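You operate a simulated robot arm through the tools that you are given. There is no shell and no other tool. Be economical: measure what you need, move in short steps, check, and stop when the job is done.

You are at the controls of a simulated robot arm. One attempt, no reset.

## Task
Press the coil on the grey plate to 92 mm and set it on the black mat.
Fine: wind the press back up and leave the grey plate slid out.

The check looks at the end state, three seconds after you hand in, the way a careful person would. Anything else that was tipped, shoved, dropped, spilled or broken makes it a failure.

## Robot
A 7-joint arm with a two-finger parallel gripper, fixed in place. Base frame: the origin is at the foot of the arm, x ahead of it, y to its left, z up; the work surface is at about z = 825. Lengths are in mm, angles in degrees, forces in N, time in s.
With the tool pointing down near the work surface it reaches from about 240 to 680 mm from the base axis. Its first joint turns from -66.0 to 66.0 degrees. Payload 2.4 kg.
Tool frame: the origin (TCP) lies between the finger pads and is the grasp point; the fingertips stand 30 mm ahead of it; z points along the fingers, y is the line along which they close. The gripper opens to 94 mm. The fingers are 28 mm wide and 10 mm thick; the gripper's body (50 by 96 mm) begins 55 mm behind the TCP.
Orientation is that of the tool frame in the base frame, as a unit quaternion [x, y, z, w]. With the fingers straight down and closing along the base's y, the tool's x points along the base's -x, its y along +y and its z along -z.

## Interface
- The arm moves only by the tool apply_moves. Its argument "increments" is one flat list of numbers, 7 for each row, row after row: the turn, a rotation vector about the base's x, y, z in degrees, then the shift along the base's x, y, z in mm, then the finger opening in mm, from 0 to 94. In form: [ax, ay, az, x, y, z, grip, ax, ay, az, x, y, z, grip, ...]. A call has 1 to 10 rows; each row is the pose to reach, as a shift and turn from the pose commanded when the call began. Each row takes 0.2 s and may step no farther than 50 mm and 8.6 degrees from the row before; otherwise, or with a gripper value out of range, the whole call is refused. Where a pose cannot be reached the arm comes as near as it can. A force on the tool above 50 N (or 10 N above the force at the start of the call, whichever is more), or a blocked arm, ends the call early, and 0.2 s more pass. Each finger travels about 153 mm/s and halts on what it meets, pressing with about 35 N; the grip force reading is that of the motor and also rises with nothing between the fingers. The clock runs only during rows and for 0.2 s after the last one: add rows that repeat a pose to give the fingers time. It gives the time, the measured TCP pose, the force on the tool (base axes), the opening and the grip force at its end, in the units of the frame above (readings bear some noise), with the torque about the TCP (base axes, N m) and any sound that the robot's microphone picked up.
- Cameras (640 x 400 px; columns grow to the right, rows downward): "scene" is fixed at [55.1, 491.8, 1443.9]; the picture's right is [-0.52, -0.85, 0.00], its down [-0.47, 0.29, -0.83] and it looks along [0.71, -0.43, -0.56] (base axes); focal length 295 px, centre (320, 200). "wrist" rides on the gripper at [76, 14, -102] in the tool frame; the picture's right is [-0.18, 0.98, 0.00], its down [-0.75, -0.14, -0.64] and it looks along [-0.63, -0.12, 0.77] (tool axes); focal length 243 px, centre (320, 200). There is no depth. A picture from a camera that has moved, and an enlarged one, comes with that camera's place and axes in the base frame and with its lens.
- camera(camera): a new picture of that camera. It takes no simulated time.
- zoom(camera, box): a new picture of the part [left, top, right, bottom] of that camera's present view, enlarged. It takes no simulated time.
- close_job(): hands the job in; it is judged then, once.

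Go step by step. Nothing tells you positions but the pictures and the camera data: compare them with the known pose of the tool, close in by small moves and look again before you grip or let go. The budget is 120 turns and 68 pictures, counting those below and the enlarged ones. Unless the task says otherwise, let go and move clear before handing in, and close with one line.

The tools are called after "Call:" as a command line: name --argument value ..., lists and objects as JSON in quotes. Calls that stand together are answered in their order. apply_moves: Moves the arm, as the interface text tells. Its arguments: {"type":"object","properties":{"increments":{"type":"array"}},"required":["increments"]} The other tools are called the same way: camera (camera) takes a picture; zoom (camera, box) takes an enlarged picture of a part of a camera's view; close_job () hands the job in.

At the start:

```text
clock: 0.0
eef_pos: [371.8, 28.0, 1270.0]
tool_rot: [0.001, 1.0, 0.0, 0.0]
ft_force: [-0.5, -1.1, 0.4]
ft_torque: [0.04, 0.01, -0.02]
opening: 94.1
grasp_force: 0.0
```

scene: 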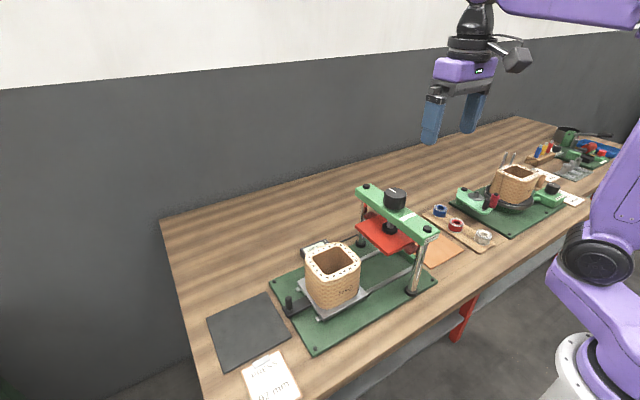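
wrist: 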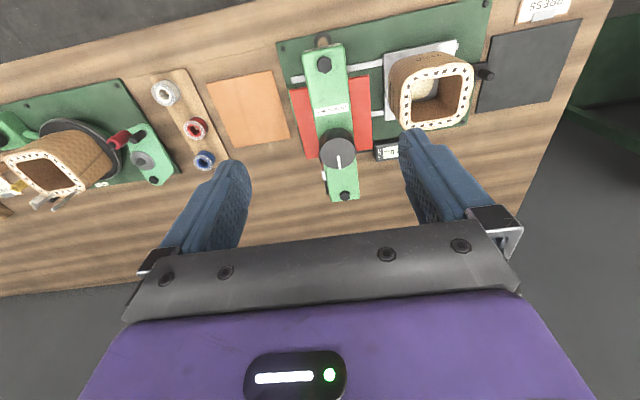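

I see a press station with a grey sliding plate carrying a wicker-like coil, a green bridge with a red platen and black knob, and a black mat at its left. I'll look closer first.

Call:
zoom --camera "scene" --box '[190, 170, 470, 400]'

Call:
zoom --camera "wrist" --box '[270, 0, 610, 210]'

```text
1.74 times, centred on (330, 285) of scene
camera zoom: at [55.1, 491.8, 1443.9], right [-0.52, -0.85, 0.0], down [-0.47, 0.29, -0.83], along [0.71, -0.43, -0.56], focal length 512 px, centre (303, 52)
```

zoom: 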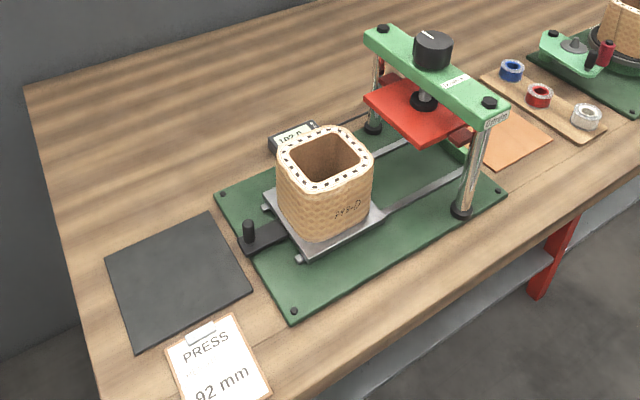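

```text
1.88 times, centred on (440, 105) of wrist
camera zoom: at [296.9, 41.6, 1371.3], right [0.18, 0.98, 0.0], down [0.75, -0.14, 0.64], along [0.63, -0.12, -0.77], focal length 457 px, centre (94, 379)
```

zoom: 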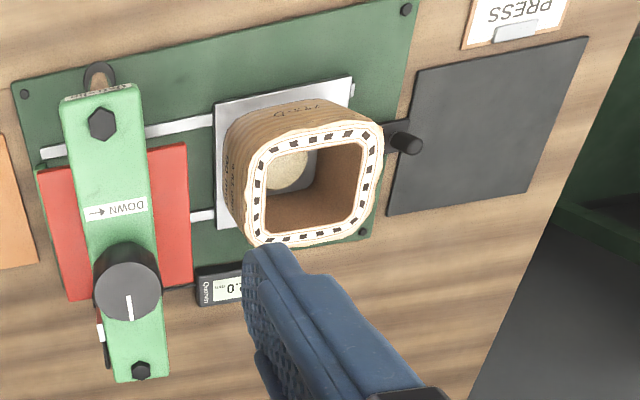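

Call:
zoom --camera "scene" --box '[290, 225, 350, 265]'

Call:
zoom --camera "scene" --box '[340, 170, 460, 250]'

Call:
zoom --camera "wrist" --box '[300, 90, 420, 200]'

Call:
zoom --camera "scene" --box '[270, 230, 380, 330]'

```text
10.00 times, centred on (320, 245) of scene
camera zoom: at [55.1, 491.8, 1443.9], right [-0.52, -0.85, 0.0], down [-0.47, 0.29, -0.83], along [0.71, -0.43, -0.56], focal length 2946 px, centre (320, -250)
```

zoom: 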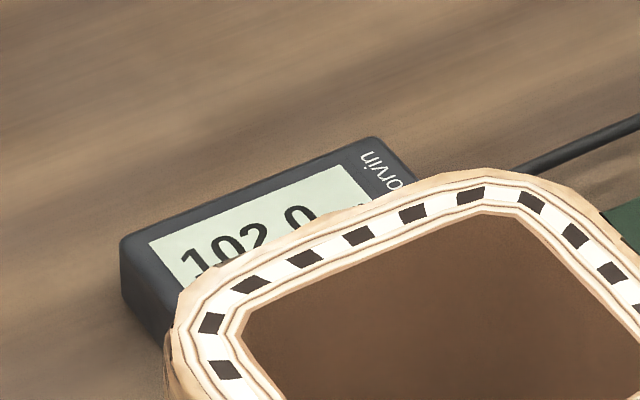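

```text
5.00 times, centred on (400, 210) of scene
camera zoom: at [55.1, 491.8, 1443.9], right [-0.52, -0.85, 0.0], down [-0.47, 0.29, -0.83], along [0.71, -0.43, -0.56], focal length 1473 px, centre (-80, 150)
```

zoom: 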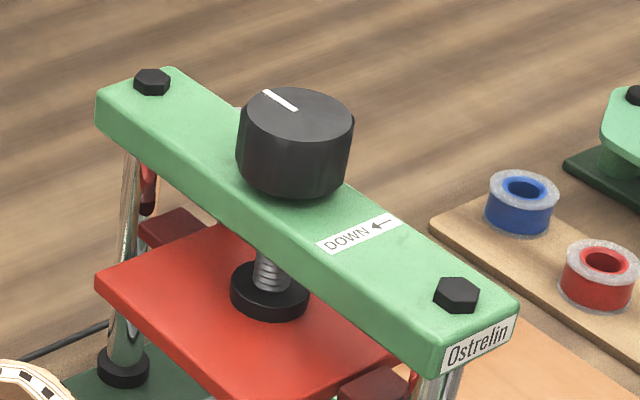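

```text
3.64 times, centred on (360, 145) of wrist
camera zoom: at [296.9, 41.6, 1371.3], right [0.18, 0.98, 0.0], down [0.75, -0.14, 0.64], along [0.63, -0.12, -0.77], focal length 882 px, centre (174, 400)
```

zoom: 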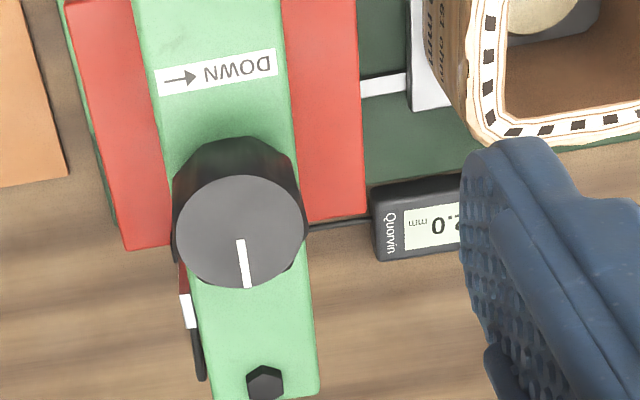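

```text
4.00 times, centred on (325, 280) of scene
camera zoom: at [55.1, 491.8, 1443.9], right [-0.52, -0.85, 0.0], down [-0.47, 0.29, -0.83], along [0.71, -0.43, -0.56], focal length 1178 px, centre (300, -120)
```

zoom: 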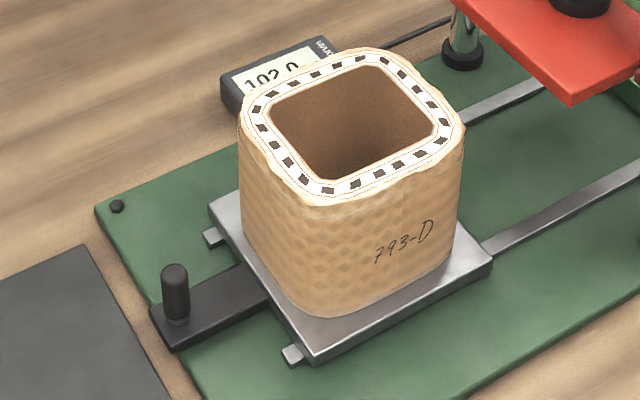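

The gauge reads 102.0 and DOWN is clockwise seen from above. I estimate the plate's handle peg at about (463, 328, top 880), the coil at (461, 211) and the knob at (467, 35). I'll move above the peg and look.

Call:
apply_moves --increments '[0, 0, 0, 9, 30, -26, 94, 0, 0, 0, 18, 60, -52, 80, 0, 0, 0, 27, 90, -78, 60, 0, 0, 0, 36, 120, -104, 40, 0, 0, 0, 45, 150, -130, 40, 0, 0, 0, 54, 180, -156, 40, 0, 0, 0, 63, 215, -182, 40, 0, 0, 0, 74, 245, -208, 40, 0, 0, 0, 84, 275, -234, 40, 0, 0, 0, 91, 300, -260, 40]'

Call:
camera --camera "wrist"

Call:
camera --camera "scene"

```text
clock: 2.2
eef_pos: [462.0, 327.4, 1010.6]
tool_rot: [0.0, 1.0, 0.0, 0.0]
ft_force: [-0.2, 0.0, -0.2]
ft_torque: [0.02, -0.03, 0.02]
opening: 39.9
grasp_force: 0.0
```

```text
59 pictures are left
camera wrist: at [386.7, 342.8, 1111.7], right [0.19, 0.98, 0.0], down [0.75, -0.14, 0.64], along [0.63, -0.12, -0.77], focal length 243 px, centre (320, 200)
```

wrist: 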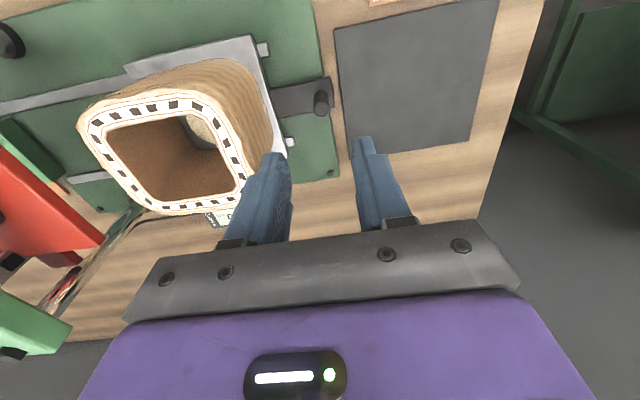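

```text
58 pictures are left
```

scene: 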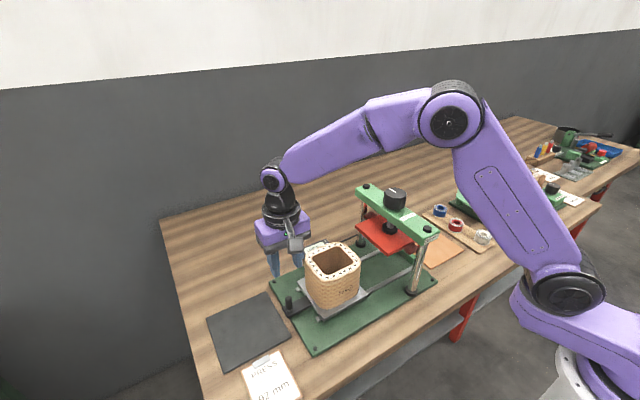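

Call:
zoom --camera "wrist" --box '[230, 60, 390, 160]'

Call:
zoom --camera "scene" --box '[240, 220, 400, 320]'

```text
4.00 times, centred on (310, 110) of wrist
camera zoom: at [386.7, 342.8, 1111.7], right [0.19, 0.98, 0.0], down [0.75, -0.14, 0.64], along [0.63, -0.12, -0.77], focal length 970 px, centre (360, 560)
```

zoom: 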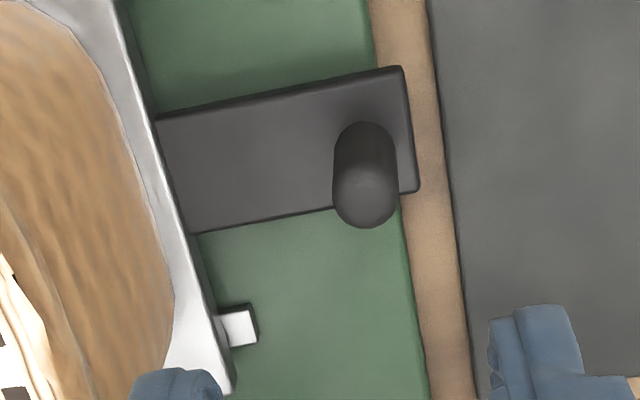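

```text
4.00 times, centred on (320, 270) of scene
camera zoom: at [55.1, 491.8, 1443.9], right [-0.52, -0.85, 0.0], down [-0.47, 0.29, -0.83], along [0.71, -0.43, -0.56], focal length 1178 px, centre (320, -80)
```

zoom: 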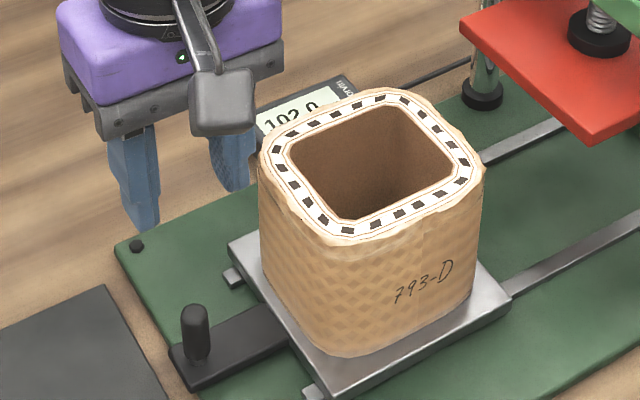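

Peg is at about (466, 328), top ≈ 880, bar top ≈ 843. I'll descend to z 886 with the fingers straddling it along y.

Call:
apply_moves --increments '[0, 0, 0, 4, 1, -40, 40, 0, 0, 0, 4, 1, -80, 40, 0, 0, 0, 4, 1, -105, 40, 0, 0, 0, 4, 1, -124, 40, 0, 0, 0, 4, 1, -124, 40]'

Call:
camera --camera "wrist"

Call:
zoom --camera "scene" --box '[240, 220, 400, 320]'

```text
clock: 3.4
eef_pos: [465.5, 327.8, 886.5]
tool_rot: [0.0, 1.0, 0.0, 0.0]
ft_force: [-0.6, -0.1, 0.2]
ft_torque: [0.01, 0.02, -0.03]
opening: 39.9
grasp_force: 0.0
```

```text
55 pictures are left
camera wrist: at [391.0, 341.9, 988.2], right [0.18, 0.98, 0.0], down [0.75, -0.14, 0.64], along [0.63, -0.12, -0.77], focal length 243 px, centre (320, 200)
```

wrist: 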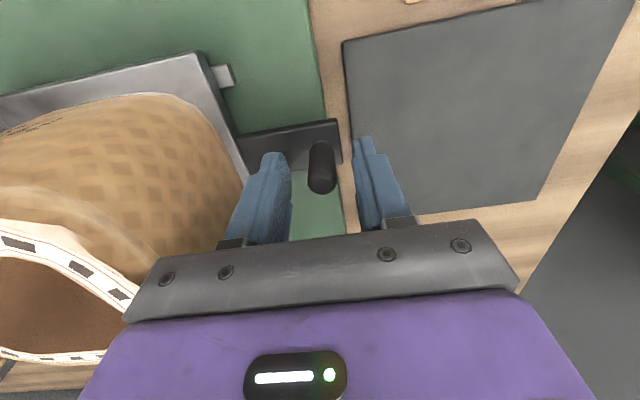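

```text
4.00 times, centred on (320, 270) of scene
camera zoom: at [55.1, 491.8, 1443.9], right [-0.52, -0.85, 0.0], down [-0.47, 0.29, -0.83], along [0.71, -0.43, -0.56], focal length 1178 px, centre (320, -80)
```

zoom: 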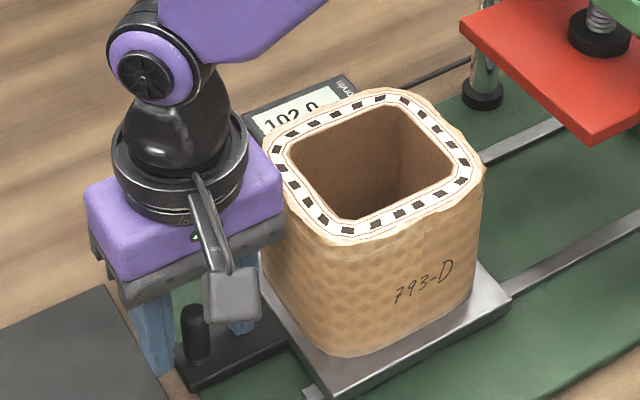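

Fingers straddle the peg. I'll close on it.

Call:
apply_moves --increments '[0, 0, 0, 0, 0, 0, 10, 0, 0, 0, 0, 0, 0, 10]'

```text
clock: 4.0
eef_pos: [465.7, 327.2, 886.2]
tool_rot: [0.0, 1.0, 0.0, 0.0]
ft_force: [-1.9, -1.4, -4.8]
ft_torque: [0.52, -1.07, 0.07]
opening: 15.9
grasp_force: 45.0
```

Peg gripped. Slide the plate in −y part way.

Call:
apply_moves --increments '[0, 0, 0, 0, -8, 0, 10, 0, 0, 0, 0, -18, 0, 10, 0, 0, 0, 0, -28, 0, 10, 0, 0, 0, 0, -38, 0, 10, 0, 0, 0, 0, -48, 0, 10, 0, 0, 0, 0, -55, 0, 10]'

Call:
zoom --camera "scene" --box '[260, 170, 460, 310]'

```text
clock: 5.4
eef_pos: [465.8, 273.5, 887.6]
tool_rot: [0.0, 1.0, 0.0, -0.001]
ft_force: [-10.0, 1.2, 9.8]
ft_torque: [0.66, 0.37, -0.1]
opening: 15.8
grasp_force: 44.5
```

```text
2.86 times, centred on (360, 240) of scene
camera zoom: at [54.7, 491.8, 1444.0], right [-0.52, -0.85, 0.0], down [-0.47, 0.29, -0.83], along [0.71, -0.43, -0.55], focal length 842 px, centre (206, 86)
```

zoom: 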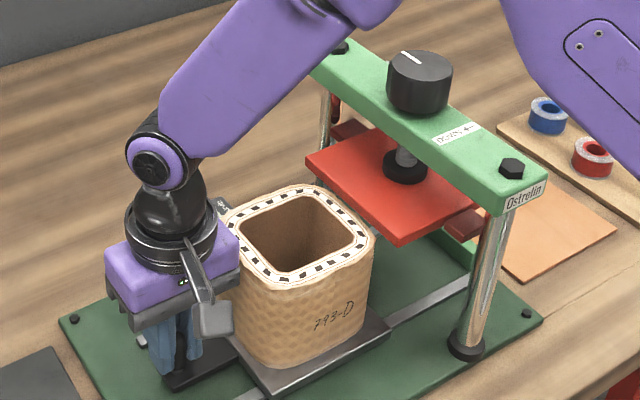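

Call:
apply_moves --increments '[0, 0, 0, 0, -10, 0, 10, 0, 0, 0, 0, -20, 0, 10, 0, 0, 0, 0, -30, 0, 10, 0, 0, 0, 0, -40, 0, 10]'

Call:
zoom --camera "scene" --box '[260, 170, 460, 310]'

```text
clock: 6.4
eef_pos: [467.3, 232.1, 884.8]
tool_rot: [0.001, 1.0, -0.001, -0.001]
ft_force: [-16.9, -0.6, 30.0]
ft_torque: [0.72, 0.42, 0.0]
opening: 15.7
grasp_force: 44.7
```

```text
2.86 times, centred on (360, 240) of scene
camera zoom: at [54.2, 491.6, 1444.1], right [-0.52, -0.85, 0.0], down [-0.47, 0.29, -0.83], along [0.71, -0.43, -0.55], focal length 842 px, centre (206, 86)
```

zoom: 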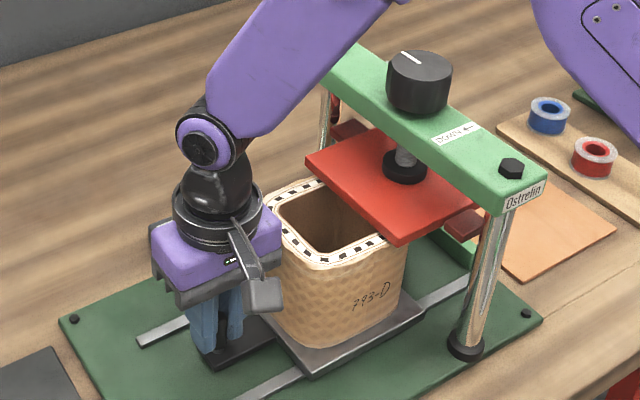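

The plate slides fine, but side load is building up in the grip; I'll release and re-grip to relax it.

Call:
apply_moves --increments '[0, 0, 0, 0, 0, 0, 30, 0, 0, 0, 0, 0, 0, 30, 0, 0, 0, 0, 0, 0, 30]'

```text
clock: 7.2
eef_pos: [467.7, 232.6, 884.2]
tool_rot: [0.0, 1.0, 0.001, 0.0]
ft_force: [0.1, 0.2, -0.7]
ft_torque: [-0.01, -0.01, 0.0]
opening: 29.9
grasp_force: 0.1
```

Free now. I'll push with a loose cage around the peg, so no other load builds up.

Call:
apply_moves --increments '[0, 0, 0, 0, 0, 2, 19, 0, 0, 0, 0, -10, 2, 19, 0, 0, 0, 0, -20, 2, 19, 0, 0, 0, 0, -30, 2, 19, 0, 0, 0, 0, -40, 2, 19, 0, 0, 0, 0, -50, 2, 19]'

Call:
zoom --camera "scene" --box '[260, 170, 460, 310]'

```text
clock: 8.6
eef_pos: [467.0, 184.8, 887.5]
tool_rot: [0.0, 1.0, 0.0, 0.001]
ft_force: [0.4, -0.5, 0.4]
ft_torque: [0.02, -0.06, 0.04]
opening: 18.9
grasp_force: 0.1
```

```text
2.86 times, centred on (360, 240) of scene
camera zoom: at [55.1, 491.8, 1443.9], right [-0.52, -0.85, 0.0], down [-0.47, 0.29, -0.83], along [0.71, -0.43, -0.56], focal length 842 px, centre (206, 86)
```

zoom: 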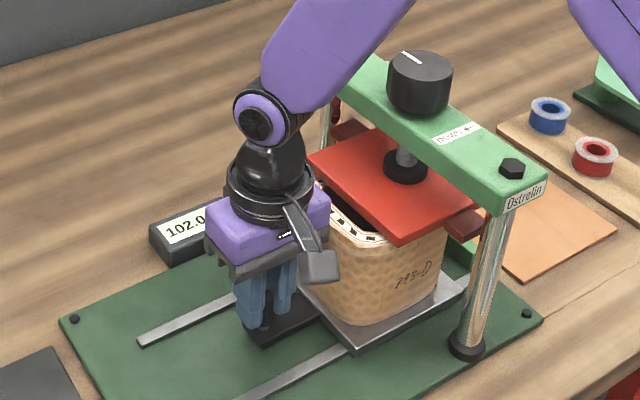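

The platen edge (y≈100) may meet the gripper body if I keep the cage to the end, so I'll go behind the peg with closed fingers and push the rest.

Call:
apply_moves --increments '[0, 0, 0, 0, 0, 0, 36, 0, 0, 0, 0, 0, 25, 36, 0, 0, 0, 0, 0, 45, 36, 0, 0, 0, 0, 20, 45, 0, 0, 0, 0, 0, 36, 45, 0, 0, 0, 0, 0, 36, 45, 0, 0, 0, 0, 0, 36, 20, 0, 0, 0, 0, 0, 36, 0, 0]'

Call:
camera --camera "wrist"

```text
clock: 10.4
eef_pos: [467.9, 220.2, 888.1]
tool_rot: [0.0, 1.0, 0.0, 0.0]
ft_force: [-0.5, 1.2, -0.2]
ft_torque: [-0.02, -0.03, 0.01]
opening: 0.0
grasp_force: 33.0
```

```text
50 pictures are left
camera wrist: at [392.3, 234.4, 990.3], right [0.18, 0.98, 0.0], down [0.75, -0.14, 0.64], along [0.63, -0.12, -0.77], focal length 243 px, centre (320, 200)
```

wrist: 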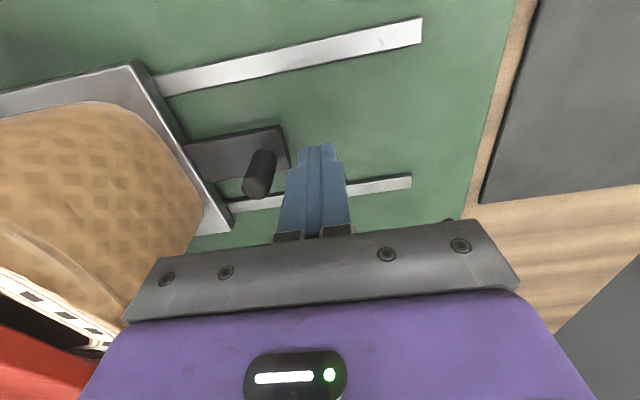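

Call:
apply_moves --increments '[0, 0, 0, 0, -12, 0, 0, 0, 0, 0, 0, -20, 0, 0, 0, 0, 0, 0, -26, 0, 0, 0, 0, 0, 0, -32, 0, 0, 0, 0, 0, 0, -38, 0, 0, 0, 0, 0, 0, -44, 0, 0]'

Call:
zoom --camera "scene" --box '[260, 170, 460, 310]'

```text
clock: 11.8
eef_pos: [467.5, 174.7, 887.6]
tool_rot: [0.0, 1.0, 0.0, 0.001]
ft_force: [-9.2, 0.9, 22.5]
ft_torque: [-0.23, 0.08, -0.09]
opening: 0.0
grasp_force: 33.0
```

```text
2.86 times, centred on (360, 240) of scene
camera zoom: at [54.5, 491.7, 1444.0], right [-0.52, -0.85, 0.0], down [-0.47, 0.29, -0.83], along [0.71, -0.43, -0.55], focal length 842 px, centre (206, 86)
```

zoom: 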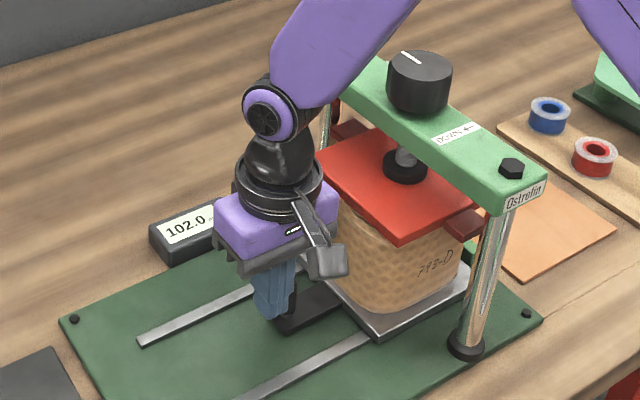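

Call:
apply_moves --increments '[0, 0, 0, 0, -2, 0, 0, 0, 0, 0, 0, -4, 0, 0]'

```text
clock: 12.4
eef_pos: [468.3, 171.8, 889.3]
tool_rot: [0.0, 1.0, 0.0, 0.001]
ft_force: [-9.3, 1.0, 27.2]
ft_torque: [-0.31, 0.05, -0.12]
opening: 0.4
grasp_force: 33.9
```

There is an unexpected upward force; I'll look closely before pushing more.

Call:
zoom --camera "wrist" --box '[180, 60, 420, 250]'

Call:
zoom --camera "scene" --box '[320, 225, 400, 290]'

```text
2.11 times, centred on (300, 155) of wrist
camera zoom: at [391.8, 185.7, 989.7], right [0.18, 0.98, 0.0], down [0.75, -0.14, 0.64], along [0.63, -0.12, -0.77], focal length 511 px, centre (362, 295)
```

zoom: 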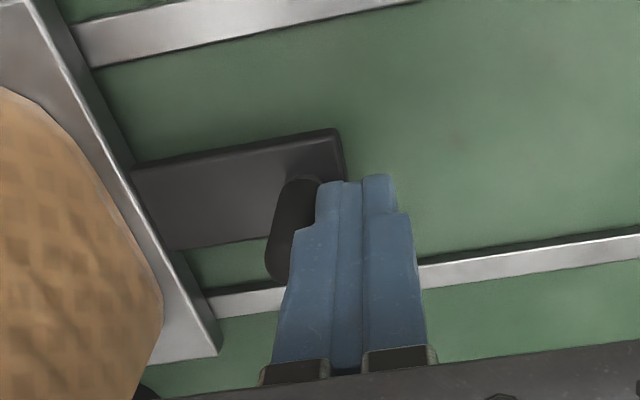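

```text
6.15 times, centred on (360, 258) of scene
camera zoom: at [54.5, 491.7, 1444.0], right [-0.52, -0.85, 0.0], down [-0.47, 0.29, -0.83], along [0.71, -0.43, -0.55], focal length 1813 px, centre (74, -154)
```

zoom: 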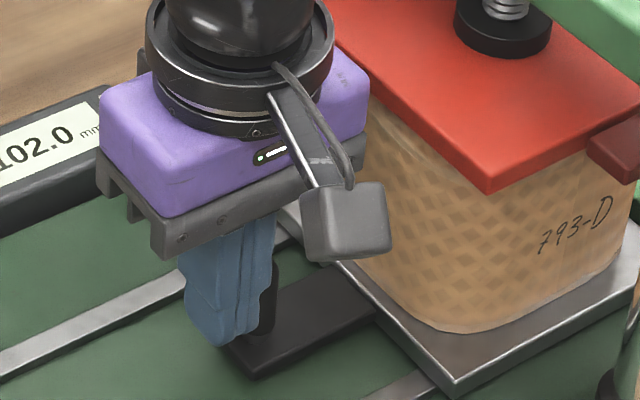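

Call:
apply_moves --increments '[0, 0, 0, 0, 0, 2, 0, 0, 0, 0, 0, 0, 5, 0]'

```text
clock: 13.0
eef_pos: [467.2, 171.1, 890.4]
tool_rot: [0.0, 1.0, 0.0, -0.001]
ft_force: [-0.3, 4.4, -4.5]
ft_torque: [0.2, 0.03, -0.04]
opening: 0.0
grasp_force: 32.8
```

Raised: the fingertips had been touching the bar. Continue pushing gently to find the stop.

Call:
apply_moves --increments '[0, 0, 0, 0, -2, 2, 0, 0, 0, 0, 0, -4, 2, 0, 0, 0, 0, 0, -6, 2, 0, 0, 0, 0, 0, -8, 2, 0]'

Call:
zoom --camera "scene" --box '[300, 190, 440, 300]'

```text
clock: 14.0
eef_pos: [465.6, 170.5, 894.6]
tool_rot: [-0.007, 1.0, 0.003, 0.004]
ft_force: [1.0, 6.5, -3.3]
ft_torque: [0.05, -0.02, -0.04]
opening: 0.0
grasp_force: 33.1
stopped in row 4: the force on the tool passed its limit at 52 N (the readings are from after the stop); the commanded pose is now the measured one
```

```text
3.64 times, centred on (370, 245) of scene
camera zoom: at [55.2, 492.0, 1443.9], right [-0.52, -0.85, 0.0], down [-0.47, 0.29, -0.83], along [0.71, -0.43, -0.56], focal length 1071 px, centre (138, 36)
```

zoom: 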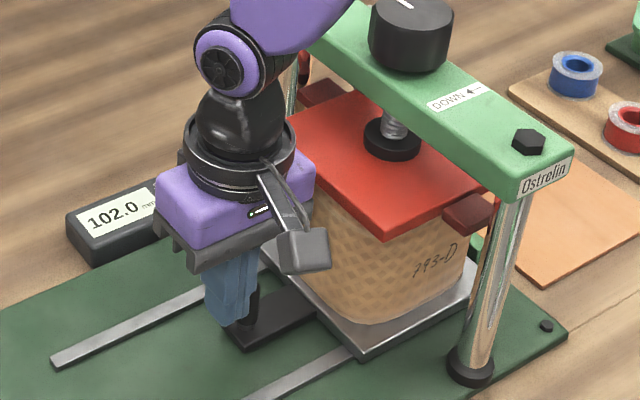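

Plate is at its stop, coil centred under the platen. Now back off, rise and move above the knob.

Call:
apply_moves --increments '[0, 0, 0, 0, 15, 0, 0, 0, 0, 0, 0, 30, 30, 0, 0, 0, 0, 0, 30, 75, 10, 0, 0, 0, 0, 30, 120, 30, 0, 0, 0, 0, 30, 165, 50, 0, 0, 0, 0, 30, 210, 70, 0, 0, 0, 0, 30, 255, 80, 0, 0, 0, 0, -10, 270, 80, 0, 0, 0, 0, -50, 270, 80, 0, 0, 0, 0, -95, 270, 80]'

Call:
apply_moves --increments '[0, 0, 0, 0, -35, -20, 80, 0, 0, 0, 0, -40, -40, 80]'

Call:
camera --camera "wrist"

Call:
zoom --camera "scene" --box '[290, 130, 450, 280]'

```text
clock: 16.2
eef_pos: [467.0, 74.2, 1162.3]
tool_rot: [-0.005, 1.0, 0.001, 0.002]
ft_force: [0.1, 1.0, 0.1]
ft_torque: [0.01, 0.0, 0.01]
opening: 79.9
grasp_force: 0.1
```

```text
clock: 16.8
eef_pos: [465.7, 34.5, 1124.1]
tool_rot: [-0.005, 1.0, 0.002, 0.003]
ft_force: [0.1, -0.2, -1.3]
ft_torque: [0.02, 0.02, -0.01]
opening: 79.9
grasp_force: 0.0
```

```text
45 pictures are left
camera wrist: at [391.0, 47.6, 1226.4], right [0.17, 0.98, 0.01], down [0.75, -0.14, 0.65], along [0.64, -0.11, -0.76], focal length 243 px, centre (320, 200)
```

wrist: 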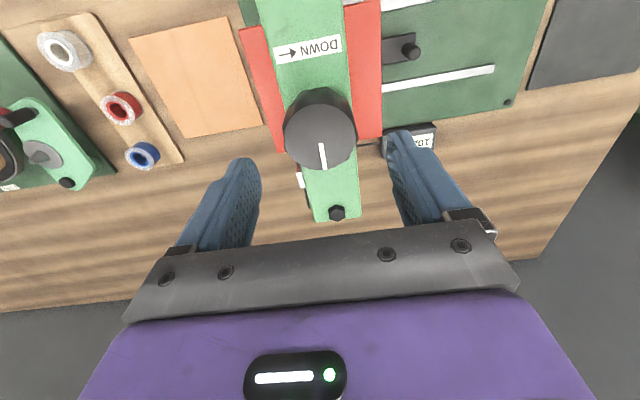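

```text
2.67 times, centred on (370, 205) of scene
camera zoom: at [55.1, 491.8, 1443.9], right [-0.52, -0.85, 0.0], down [-0.47, 0.29, -0.83], along [0.71, -0.43, -0.56], focal length 786 px, centre (187, 187)
```

zoom: 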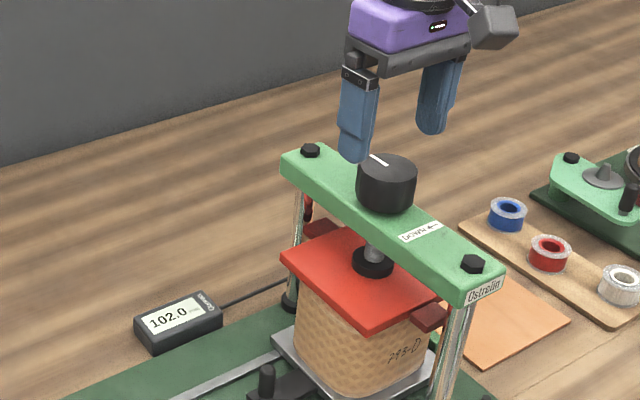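

Knob top centre is about (465, 36, 1064). I'll pre-turn the tool +80° (counter-clockwise) above it to learn the range.

Call:
apply_moves --increments '[0, 0, 8, 0, 0.5, 0, 80, 0, 0, 16, 0, 1, 0, 80, 0, 0, 24, 0, 1.5, 0, 80, 0, 0, 32, 0, 1.5, 0, 80, 0, 0, 40, 0, 1.5, 0, 80, 0, 0, 48, 0, 1.5, 0, 80, 0, 0, 56, 0, 1.5, 0, 80, 0, 0, 64, 0, 1.5, 0, 80, 0, 0, 72, 0, 1.5, 0, 80, 0, 0, 80, 0, 1.5, 0, 80]'

```text
clock: 19.0
eef_pos: [465.9, 36.6, 1123.3]
tool_rot: [-0.647, 0.762, 0.003, 0.001]
ft_force: [0.0, 0.0, -0.8]
ft_torque: [-0.01, 0.01, 0.0]
opening: 80.1
grasp_force: 0.2
```

Call:
apply_moves --increments '[0, 0, 8, 0, 0, 0, 80, 0, 0, 16, 0, 0, 0, 80, 0, 0, 24, 0, 0, 0, 80, 0, 0, 32, 0, 0, 0, 80, 0, 0, 40, 0, 0, 0, 80, 0, 0, 48, 0, 0, 0, 80, 0, 0, 56, 0, 0, 0, 80, 0, 0, 64, 0, 0, 0, 80]'

```text
clock: 20.8
eef_pos: [467.0, 36.9, 1124.5]
tool_rot: [0.953, -0.304, -0.004, 0.001]
ft_force: [-0.4, 0.5, 1.0]
ft_torque: [-0.01, -0.03, 0.01]
opening: 79.9
grasp_force: 0.0
```

Yaw +144° is reachable. Descend around the knob.

Call:
apply_moves --increments '[0, 0, 0, -1, 0, -25, 80, 0, 0, 0, -1, 0, -45, 80, 0, 0, 0, -1, 0, -58, 80, 0, 0, 0, -1, 0, -58, 80]'

Call:
zoom --camera "scene" --box '[290, 130, 450, 280]'

Call:
camera --camera "wrist"

```text
clock: 21.8
eef_pos: [465.6, 38.2, 1065.6]
tool_rot: [0.953, -0.304, -0.004, 0.0]
ft_force: [0.2, 0.1, 0.3]
ft_torque: [0.01, -0.03, 0.01]
opening: 80.1
grasp_force: 0.1
```

```text
2.67 times, centred on (370, 205) of scene
camera zoom: at [55.1, 491.8, 1443.9], right [-0.52, -0.85, 0.0], down [-0.47, 0.29, -0.83], along [0.71, -0.43, -0.56], focal length 786 px, centre (187, 187)
```

zoom: 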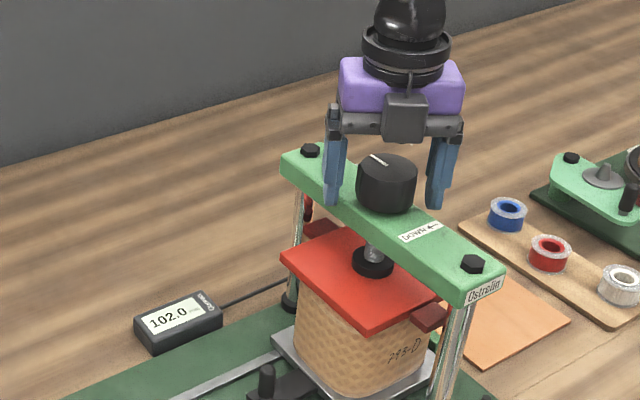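

```text
42 pictures are left
camera wrist: at [520.5, -17.5, 1166.6], right [-0.72, -0.69, 0.0], down [-0.53, 0.55, 0.65], along [-0.45, 0.46, -0.76], focal length 243 px, centre (320, 200)
```

wrist: 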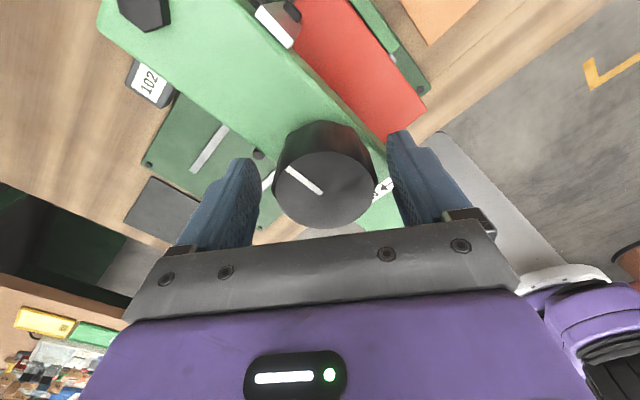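

Centred. Grip the knob.

Call:
apply_moves --increments '[0, 0, 0, 0, 0, 0, 40, 0, 0, 0, 0, 0, 0, 40, 0, 0, 0, 0, 0, 0, 40]'

```text
clock: 22.6
eef_pos: [464.3, 36.2, 1064.8]
tool_rot: [0.952, -0.306, -0.004, 0.002]
ft_force: [-7.6, -19.3, -2.8]
ft_torque: [0.16, -0.01, -0.33]
opening: 51.6
grasp_force: 45.1
```

Gripped (51.6 mm). Now turn clockwise 80°, re-centring by ~2 mm.

Call:
apply_moves --increments '[0, 0, -4, -1, -1, 0, 40, 0, 0, -12, -1, -2, 0, 40, 0, 0, -20, -1, -2, 0, 40, 0, 0, -28, -1, -2, 0, 40, 0, 0, -36, -1, -2, 0, 40, 0, 0, -44, -1, -2, 0, 40, 0, 0, -52, -1, -2, 0, 40, 0, 0, -60, -1, -2, 0, 40, 0, 0, -68, -1, -2, 0, 40, 0, 0, -76, -1, -2, 0, 40]'

Call:
zoom --camera "scene" --box '[290, 130, 450, 280]'

```text
clock: 24.8
eef_pos: [464.5, 34.7, 1065.8]
tool_rot: [-0.563, 0.827, 0.004, 0.0]
ft_force: [6.6, 2.5, -34.1]
ft_torque: [0.03, -0.87, -0.01]
opening: 51.4
grasp_force: 45.2
```

```text
2.67 times, centred on (370, 205) of scene
camera zoom: at [55.8, 492.0, 1443.9], right [-0.52, -0.85, 0.0], down [-0.47, 0.29, -0.83], along [0.71, -0.43, -0.56], focal length 786 px, centre (187, 187)
```

zoom: 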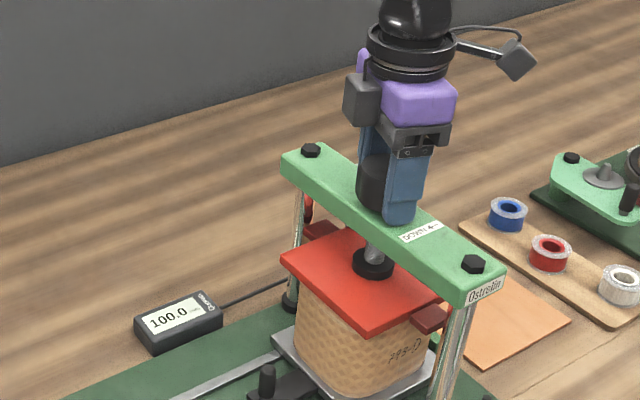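

76° gave 2.0 mm, and the −34 N suggests the knob sinks with the screw. I'll follow it down while turning another 80°.

Call:
apply_moves --increments '[0, 0, 0, 0, 0, -1, 40, 0, 0, 0, 0, 0, -2, 40]'

```text
clock: 25.4
eef_pos: [464.0, 35.8, 1065.1]
tool_rot: [-0.564, 0.826, 0.002, 0.002]
ft_force: [9.2, 4.8, -6.8]
ft_torque: [-0.72, 0.86, -0.01]
opening: 51.4
grasp_force: 44.8
```

Call:
apply_moves --increments '[0, 0, -8, 0, 0, -0.2, 40, 0, 0, -16, 0, 0, -0.5, 40, 0, 0, -24, 0, 0, -0.7, 40, 0, 0, -32, 0, 0, -0.9, 40, 0, 0, -40, 0, 0, -1.1, 40, 0, 0, -48, 0, 0, -1.4, 40, 0, 0, -56, 0, 0, -1.6, 40, 0, 0, -64, 0, 0, -1.8, 40, 0, 0, -72, 0, 0, -2.0, 40, 0, 0, -80, 0, 0, -2.2, 40]'

Call:
zoom --camera "scene" --box '[290, 130, 450, 280]'

```text
clock: 27.6
eef_pos: [465.7, 35.0, 1065.2]
tool_rot: [0.075, 0.997, 0.002, 0.005]
ft_force: [-5.6, 0.8, 7.7]
ft_torque: [-0.45, 0.43, -0.01]
opening: 51.5
grasp_force: 45.1
stopped in row 10: the force on the tool passed its limit at 58 N (the readings are from after the stop); the commanded pose is now the measured one
```

```text
2.67 times, centred on (370, 205) of scene
camera zoom: at [54.9, 491.9, 1443.9], right [-0.52, -0.85, 0.0], down [-0.47, 0.29, -0.83], along [0.71, -0.43, -0.55], focal length 786 px, centre (187, 187)
```

zoom: 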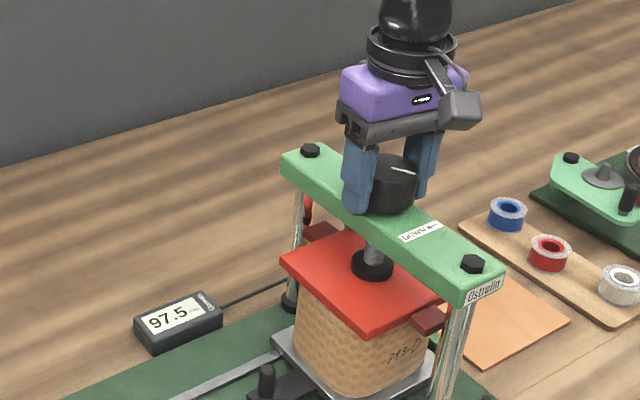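

The knob in fact stays at constant height, so I'll turn without following. Gauge 97.5; continue 80° clockwise.

Call:
apply_moves --increments '[0, 0, -8, 0, 0, 0, 40, 0, 0, -16, 0, 0, 0, 40, 0, 0, -24, 0, 0, 0, 40, 0, 0, -32, 0, 0, 0, 40, 0, 0, -40, 0, 0, 0, 40, 0, 0, -48, 0, 0, 0, 40, 0, 0, -56, 0, 0, 0, 40, 0, 0, -64, 0, 0, 0, 40, 0, 0, -72, 0, 0, 0, 40, 0, 0, -80, 0, 0, 0, 40]'

Call:
zoom --camera "scene" --box '[290, 130, 450, 280]'

```text
clock: 29.8
eef_pos: [465.3, 35.5, 1064.0]
tool_rot: [0.7, 0.714, -0.003, 0.004]
ft_force: [-21.0, 1.0, 16.1]
ft_torque: [0.18, -0.42, 0.11]
opening: 51.0
grasp_force: 44.7
```

```text
2.67 times, centred on (370, 205) of scene
camera zoom: at [54.2, 491.8, 1444.0], right [-0.52, -0.85, 0.0], down [-0.47, 0.29, -0.83], along [0.71, -0.43, -0.55], focal length 786 px, centre (187, 187)
```

zoom: 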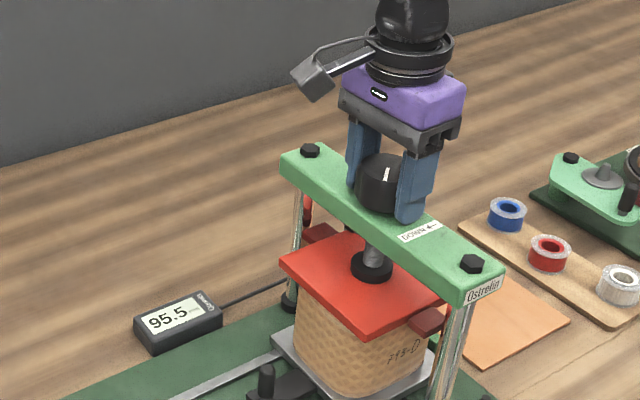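

Pitch is 10 mm/turn with no slip: 95.5 after 233°; 127° remain. Turn 48° more and check reach.

Call:
apply_moves --increments '[0, 0, -8, 0, 0, 0, 40, 0, 0, -16, 0, 0, 0, 40, 0, 0, -24, 0, 0, 0, 40, 0, 0, -32, 0, 0, 0, 40, 0, 0, -40, 0, 0, 0, 40, 0, 0, -48, 0, 0, 0, 40]'

```text
clock: 31.2
eef_pos: [464.7, 34.3, 1063.8]
tool_rot: [0.93, 0.367, -0.006, 0.003]
ft_force: [-19.9, 4.3, 8.2]
ft_torque: [0.74, -0.3, 0.08]
opening: 51.2
grasp_force: 44.9
```

Call:
apply_moves --increments '[0, 0, 0, 0, 0, 0, 62, 0, 0, 0, 0, 0, 0, 80, 0, 0, 8, 0, 0, 0, 80, 0, 0, 16, 0, 0, 0, 80, 0, 0, 24, 0, 0, 0, 80, 0, 0, 32, 0, 0, 0, 80, 0, 0, 40, 0, 0, 0, 80, 0, 0, 48, 0, 0, 0, 80, 0, 0, 56, 0, 0, 0, 80, 0, 0, 64, 0, 0, 0, 80]'

Call:
apply_moves --increments '[0, 0, 8, 0, 0, 0, 80, 0, 0, 15, 0, 0, 0, 80, 0, 0, 15, 0, 0, 0, 80]'

Call:
zoom --camera "scene" --box '[290, 130, 450, 280]'

```text
clock: 33.4
eef_pos: [465.6, 35.9, 1064.8]
tool_rot: [0.592, 0.806, 0.0, 0.005]
ft_force: [-2.2, 14.3, 15.2]
ft_torque: [0.41, 0.79, -0.72]
opening: 78.7
grasp_force: 0.0
```

```text
clock: 34.2
eef_pos: [466.1, 37.2, 1064.9]
tool_rot: [0.482, 0.876, 0.001, 0.005]
ft_force: [-8.1, 23.7, 28.3]
ft_torque: [0.36, 1.48, -1.01]
opening: 76.9
grasp_force: 0.0
```

```text
2.67 times, centred on (370, 205) of scene
camera zoom: at [54.4, 492.5, 1443.7], right [-0.52, -0.85, 0.0], down [-0.47, 0.29, -0.83], along [0.71, -0.43, -0.55], focal length 786 px, centre (187, 187)
```

zoom: 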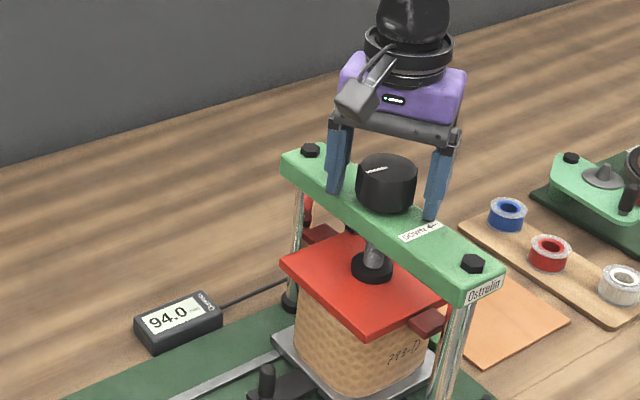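

Gauge 94.0. The open fingertips are rubbing on the bridge; raise 5 mm.

Call:
apply_moves --increments '[0, 0, 0, 0, -0.5, 3, 80, 0, 0, 0, 0, -1, 6, 80, 0, 0, 0, 0, -1, 6, 80]'

```text
clock: 35.0
eef_pos: [466.8, 32.3, 1070.0]
tool_rot: [0.483, 0.876, -0.001, 0.005]
ft_force: [-0.8, 0.7, 0.5]
ft_torque: [0.02, 0.02, 0.01]
opening: 80.1
grasp_force: 0.1
```

Call:
apply_moves --increments '[0, 0, 0, -2, 3, 0, 80, 0, 0, 0, -2, 3, 0, 62, 0, 0, 0, -2, 3, 0, 40, 0, 0, 0, -2, 3, 0, 40, 0, 0, 0, -2, 3, 0, 40]'

```text
clock: 36.2
eef_pos: [463.8, 36.1, 1069.3]
tool_rot: [0.483, 0.876, -0.001, 0.007]
ft_force: [0.8, -4.7, -2.1]
ft_torque: [0.01, -0.15, -0.01]
opening: 52.1
grasp_force: 45.4
```

Call:
apply_moves --increments '[0, 0, -8, 0, 0, 0, 40, 0, 0, -16, 0, 0, 0, 40, 0, 0, -24, 0, 0, 0, 40, 0, 0, -32, 0, 0, 0, 40, 0, 0, -40, 0, 0, 0, 40, 0, 0, -48, 0, 0, 0, 40, 0, 0, -56, 0, 0, 0, 40, 0, 0, -64, 0, 0, 0, 40, 0, 0, -72, 0, 0, 0, 40, 0, 0, -79, 0, 0, 0, 40]'

Call:
zoom --camera "scene" --box '[290, 130, 450, 280]'

```text
clock: 38.4
eef_pos: [464.6, 34.7, 1069.7]
tool_rot: [0.93, 0.367, -0.004, 0.004]
ft_force: [17.8, -20.9, -17.7]
ft_torque: [0.57, 0.36, 0.18]
opening: 51.2
grasp_force: 45.0
```

```text
2.67 times, centred on (370, 205) of scene
camera zoom: at [55.9, 491.2, 1444.1], right [-0.52, -0.85, 0.0], down [-0.47, 0.29, -0.83], along [0.71, -0.43, -0.56], focal length 786 px, centre (187, 187)
```

zoom: 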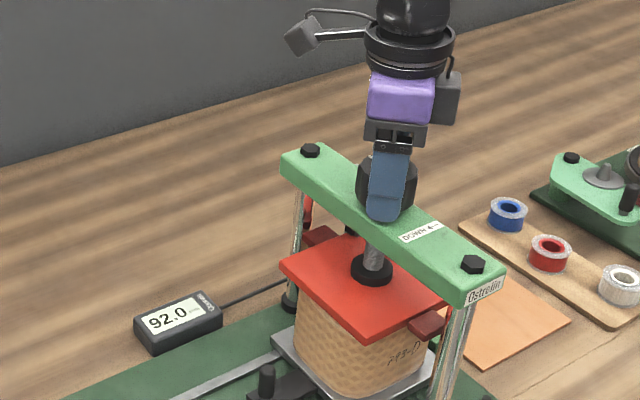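

Gauge shows 92.0. A closer look at platen and coil.

Call:
zoom --camera "scene" --box '[350, 210, 420, 290]'

Call:
zoom --camera "scene" --box '[320, 235, 350, 265]'

```text
5.00 times, centred on (385, 250) of scene
camera zoom: at [55.9, 491.2, 1444.1], right [-0.52, -0.85, 0.0], down [-0.47, 0.29, -0.83], along [0.71, -0.43, -0.56], focal length 1473 px, centre (-5, -50)
```

zoom: 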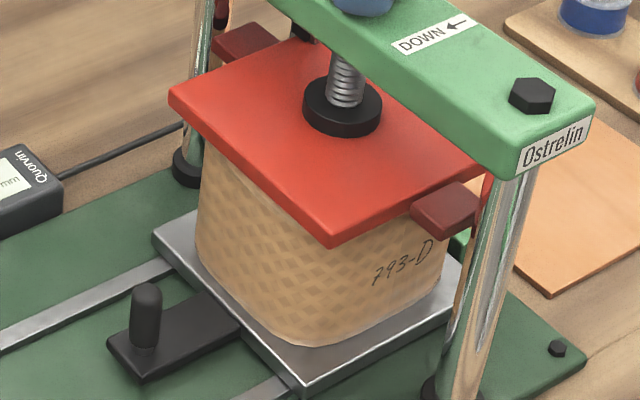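

```text
13.33 times, centred on (335, 250) of scene
camera zoom: at [55.9, 491.2, 1444.1], right [-0.52, -0.85, 0.0], down [-0.47, 0.29, -0.83], along [0.71, -0.43, -0.56], focal length 3928 px, centre (120, -467)
```

zoom: 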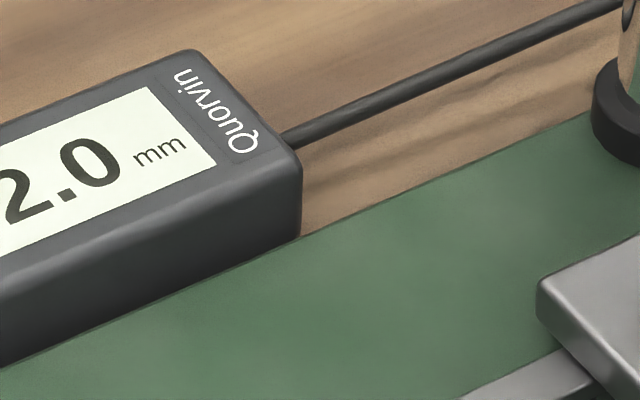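

I'll hold the press at 92.0 for two seconds, then start winding back.

Call:
apply_moves --increments '[0, 0, 0, 0, 0, 0, 40, 0, 0, 0, 0, 0, 0, 40, 0, 0, 0, 0, 0, 0, 40, 0, 0, 0, 0, 0, 0, 40, 0, 0, 0, 0, 0, 0, 40, 0, 0, 0, 0, 0, 0, 40, 0, 0, 0, 0, 0, 0, 40, 0, 0, 0, 0, 0, 0, 40, 0, 0, 0, 0, 0, 0, 40, 0, 0, 0, 0, 0, 0, 40]'

Call:
apply_moves --increments '[0, 0, 8, 0, 0, 0, 40, 0, 0, 16, 0, 0, 0, 40, 0, 0, 24, 0, 0, 0, 40, 0, 0, 32, 0, 0, 0, 40, 0, 0, 40, 0, 0, 0, 40, 0, 0, 48, 0, 0, 0, 40, 0, 0, 56, 0, 0, 0, 40, 0, 0, 64, 0, 0, 0, 40, 0, 0, 72, 0, 0, 0, 40, 0, 0, 80, 0, 0, 0, 40]'

Call:
zoom --camera "scene" --box '[310, 200, 430, 290]'

```text
clock: 40.6
eef_pos: [465.5, 35.7, 1069.7]
tool_rot: [0.93, 0.369, -0.004, 0.004]
ft_force: [16.9, -23.0, -15.4]
ft_torque: [0.66, 0.21, 0.03]
opening: 51.4
grasp_force: 44.8
```

```text
clock: 42.8
eef_pos: [464.8, 35.5, 1070.4]
tool_rot: [0.474, 0.881, -0.001, 0.006]
ft_force: [22.1, -22.2, -8.7]
ft_torque: [0.61, 0.94, -0.05]
opening: 51.2
grasp_force: 44.6
```

```text
4.44 times, centred on (370, 245) of scene
camera zoom: at [56.0, 491.2, 1444.2], right [-0.52, -0.85, 0.0], down [-0.47, 0.29, -0.83], along [0.71, -0.43, -0.56], focal length 1310 px, centre (98, 0)
```

zoom: 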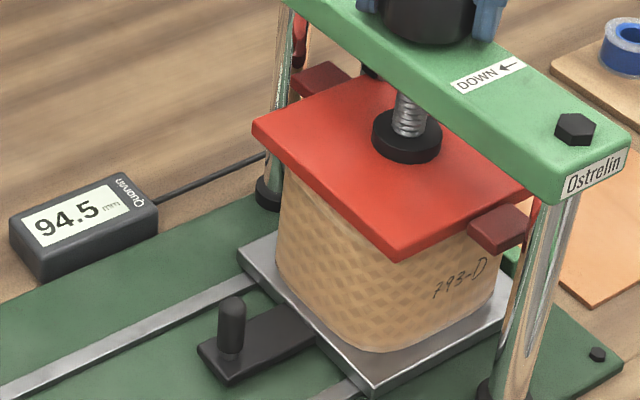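

Winding up works. Continue.

Call:
apply_moves --increments '[0, 0, 8, 0.5, -0.5, 0, 40, 0, 0, 16, 1, -1, 0, 40, 0, 0, 24, 1, -1, 0, 40, 0, 0, 32, 1, -1, 0, 40, 0, 0, 40, 1, -1, 0, 40, 0, 0, 48, 1, -1, 0, 40, 0, 0, 56, 1, -1, 0, 40, 0, 0, 64, 1, -1, 0, 40, 0, 0, 72, 1, -1, 0, 40, 0, 0, 80, 1, -1, 0, 40]'

Call:
apply_moves --increments '[0, 0, 8, 0, 0, 0, 40, 0, 0, 16, 0, 0, 0, 40, 0, 0, 24, 0, 0, 0, 40, 0, 0, 32, 0, 0, 0, 40, 0, 0, 40, 0, 0, 0, 40, 0, 0, 48, 0, 0, 0, 40, 0, 0, 56, 0, 0, 0, 40, 0, 0, 64, 0, 0, 0, 40, 0, 0, 72, 0, 0, 0, 40, 0, 0, 80, 0, 0, 0, 40]'

Call:
zoom --camera "scene" --box '[310, 200, 430, 290]'

```text
clock: 45.0
eef_pos: [465.7, 34.4, 1071.2]
tool_rot: [-0.204, 0.979, 0.003, 0.005]
ft_force: [0.3, -12.3, 0.3]
ft_torque: [-1.39, 0.22, -0.05]
opening: 51.2
grasp_force: 44.8
```

```text
clock: 47.2
eef_pos: [464.7, 35.9, 1069.7]
tool_rot: [0.785, -0.619, -0.006, -0.001]
ft_force: [-3.7, -12.6, -6.1]
ft_torque: [-0.4, -0.21, -0.04]
opening: 51.3
grasp_force: 45.2
```

```text
4.44 times, centred on (370, 245) of scene
camera zoom: at [55.1, 491.5, 1444.1], right [-0.52, -0.85, 0.0], down [-0.47, 0.29, -0.83], along [0.71, -0.43, -0.56], focal length 1310 px, centre (98, 0)
```

zoom: 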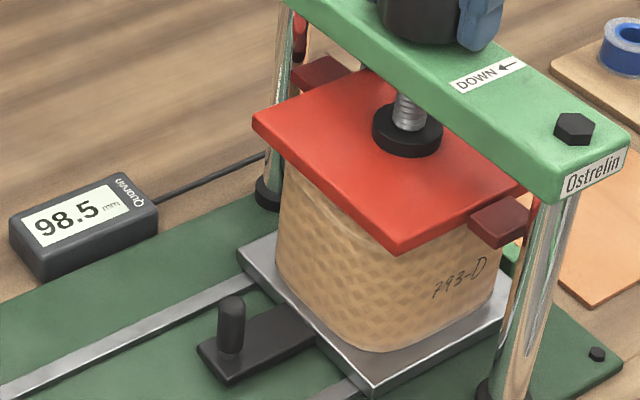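

98.5 now. Turn 40° more, then regrip for the rest.

Call:
apply_moves --increments '[0, 0, 8, 0, 0, 0, 40, 0, 0, 16, 0, 0, 0, 40, 0, 0, 24, 0, 0, 0, 40, 0, 0, 32, 0, 0, 0, 40, 0, 0, 40, 0, 0, 0, 40]'

Call:
apply_moves --increments '[0, 0, 0, 0, 0, 0, 62, 0, 0, 0, 0, 0, 2, 80, 0, 0, -8, 0, 0, 3, 80, 0, 0, -16, 0, 0, 3, 80, 0, 0, -24, 0, 0, 3, 80, 0, 0, -32, 0, 0, 3, 80, 0, 0, -40, 0, 0, 3, 80, 0, 0, -48, 0, 0, 3, 80, 0, 0, -56, 0, 0, 3, 80, 0, 0, -64, 0, 0, 3, 80]'

Call:
apply_moves --increments '[0, 0, -8, 0, 0, 0, 80, 0, 0, -16, 0, 0, 0, 80, 0, 0, -16, 0, 0, 0, 80]'

```text
clock: 48.4
eef_pos: [466.1, 35.0, 1069.9]
tool_rot: [0.95, -0.314, -0.006, 0.0]
ft_force: [-4.0, -13.3, -0.7]
ft_torque: [0.85, -0.58, -0.04]
opening: 51.2
grasp_force: 45.1
```

```text
clock: 50.6
eef_pos: [464.4, 35.1, 1073.3]
tool_rot: [-0.637, 0.771, 0.005, 0.002]
ft_force: [1.5, 0.7, -0.4]
ft_torque: [0.03, -0.03, -0.04]
opening: 79.8
grasp_force: 0.0
```

```text
clock: 51.4
eef_pos: [465.1, 34.2, 1073.1]
tool_rot: [-0.524, 0.852, 0.005, 0.003]
ft_force: [0.4, -0.5, -0.3]
ft_torque: [0.0, 0.01, 0.0]
opening: 79.8
grasp_force: 0.0
```

Call:
apply_moves --increments '[0, 0, 0, 0, 1, -3, 70, 0, 0, 0, 0, 1, -3, 40, 0, 0, 0, 0, 1, -3, 40, 0, 0, 0, 0, 1, -3, 40]'

Call:
apply_moves --increments '[0, 0, 8, 0, 0, 0, 40, 0, 0, 16, 0, 0, 0, 40, 0, 0, 24, 0, 0, 0, 40, 0, 0, 32, 0, 0, 0, 40, 0, 0, 40, 0, 0, 0, 40, 0, 0, 48, 0, 0, 0, 40, 0, 0, 56, 0, 0, 0, 40, 0, 0, 64, 0, 0, 0, 40, 0, 0, 72, 0, 0, 0, 40, 0, 0, 79, 0, 0, 0, 40]'

Call:
zoom --camera "scene" --box '[290, 130, 450, 280]'

```text
clock: 52.4
eef_pos: [465.2, 36.1, 1070.7]
tool_rot: [-0.524, 0.852, 0.005, 0.004]
ft_force: [2.9, -4.7, 0.0]
ft_torque: [-0.16, -0.8, 0.02]
opening: 51.8
grasp_force: 45.0
```

```text
clock: 54.6
eef_pos: [464.7, 35.9, 1069.0]
tool_rot: [0.946, -0.324, -0.006, 0.0]
ft_force: [-6.3, -21.6, 15.9]
ft_torque: [0.35, -0.62, -1.16]
opening: 51.4
grasp_force: 45.2
```

```text
2.67 times, centred on (370, 205) of scene
camera zoom: at [54.7, 491.1, 1444.2], right [-0.52, -0.85, 0.0], down [-0.47, 0.29, -0.83], along [0.71, -0.43, -0.56], focal length 786 px, centre (187, 187)
```

zoom: 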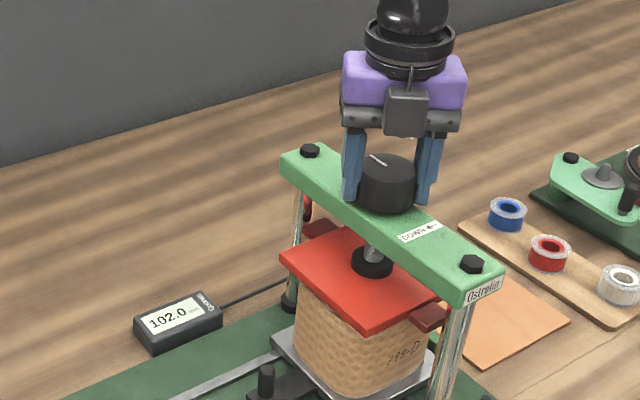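

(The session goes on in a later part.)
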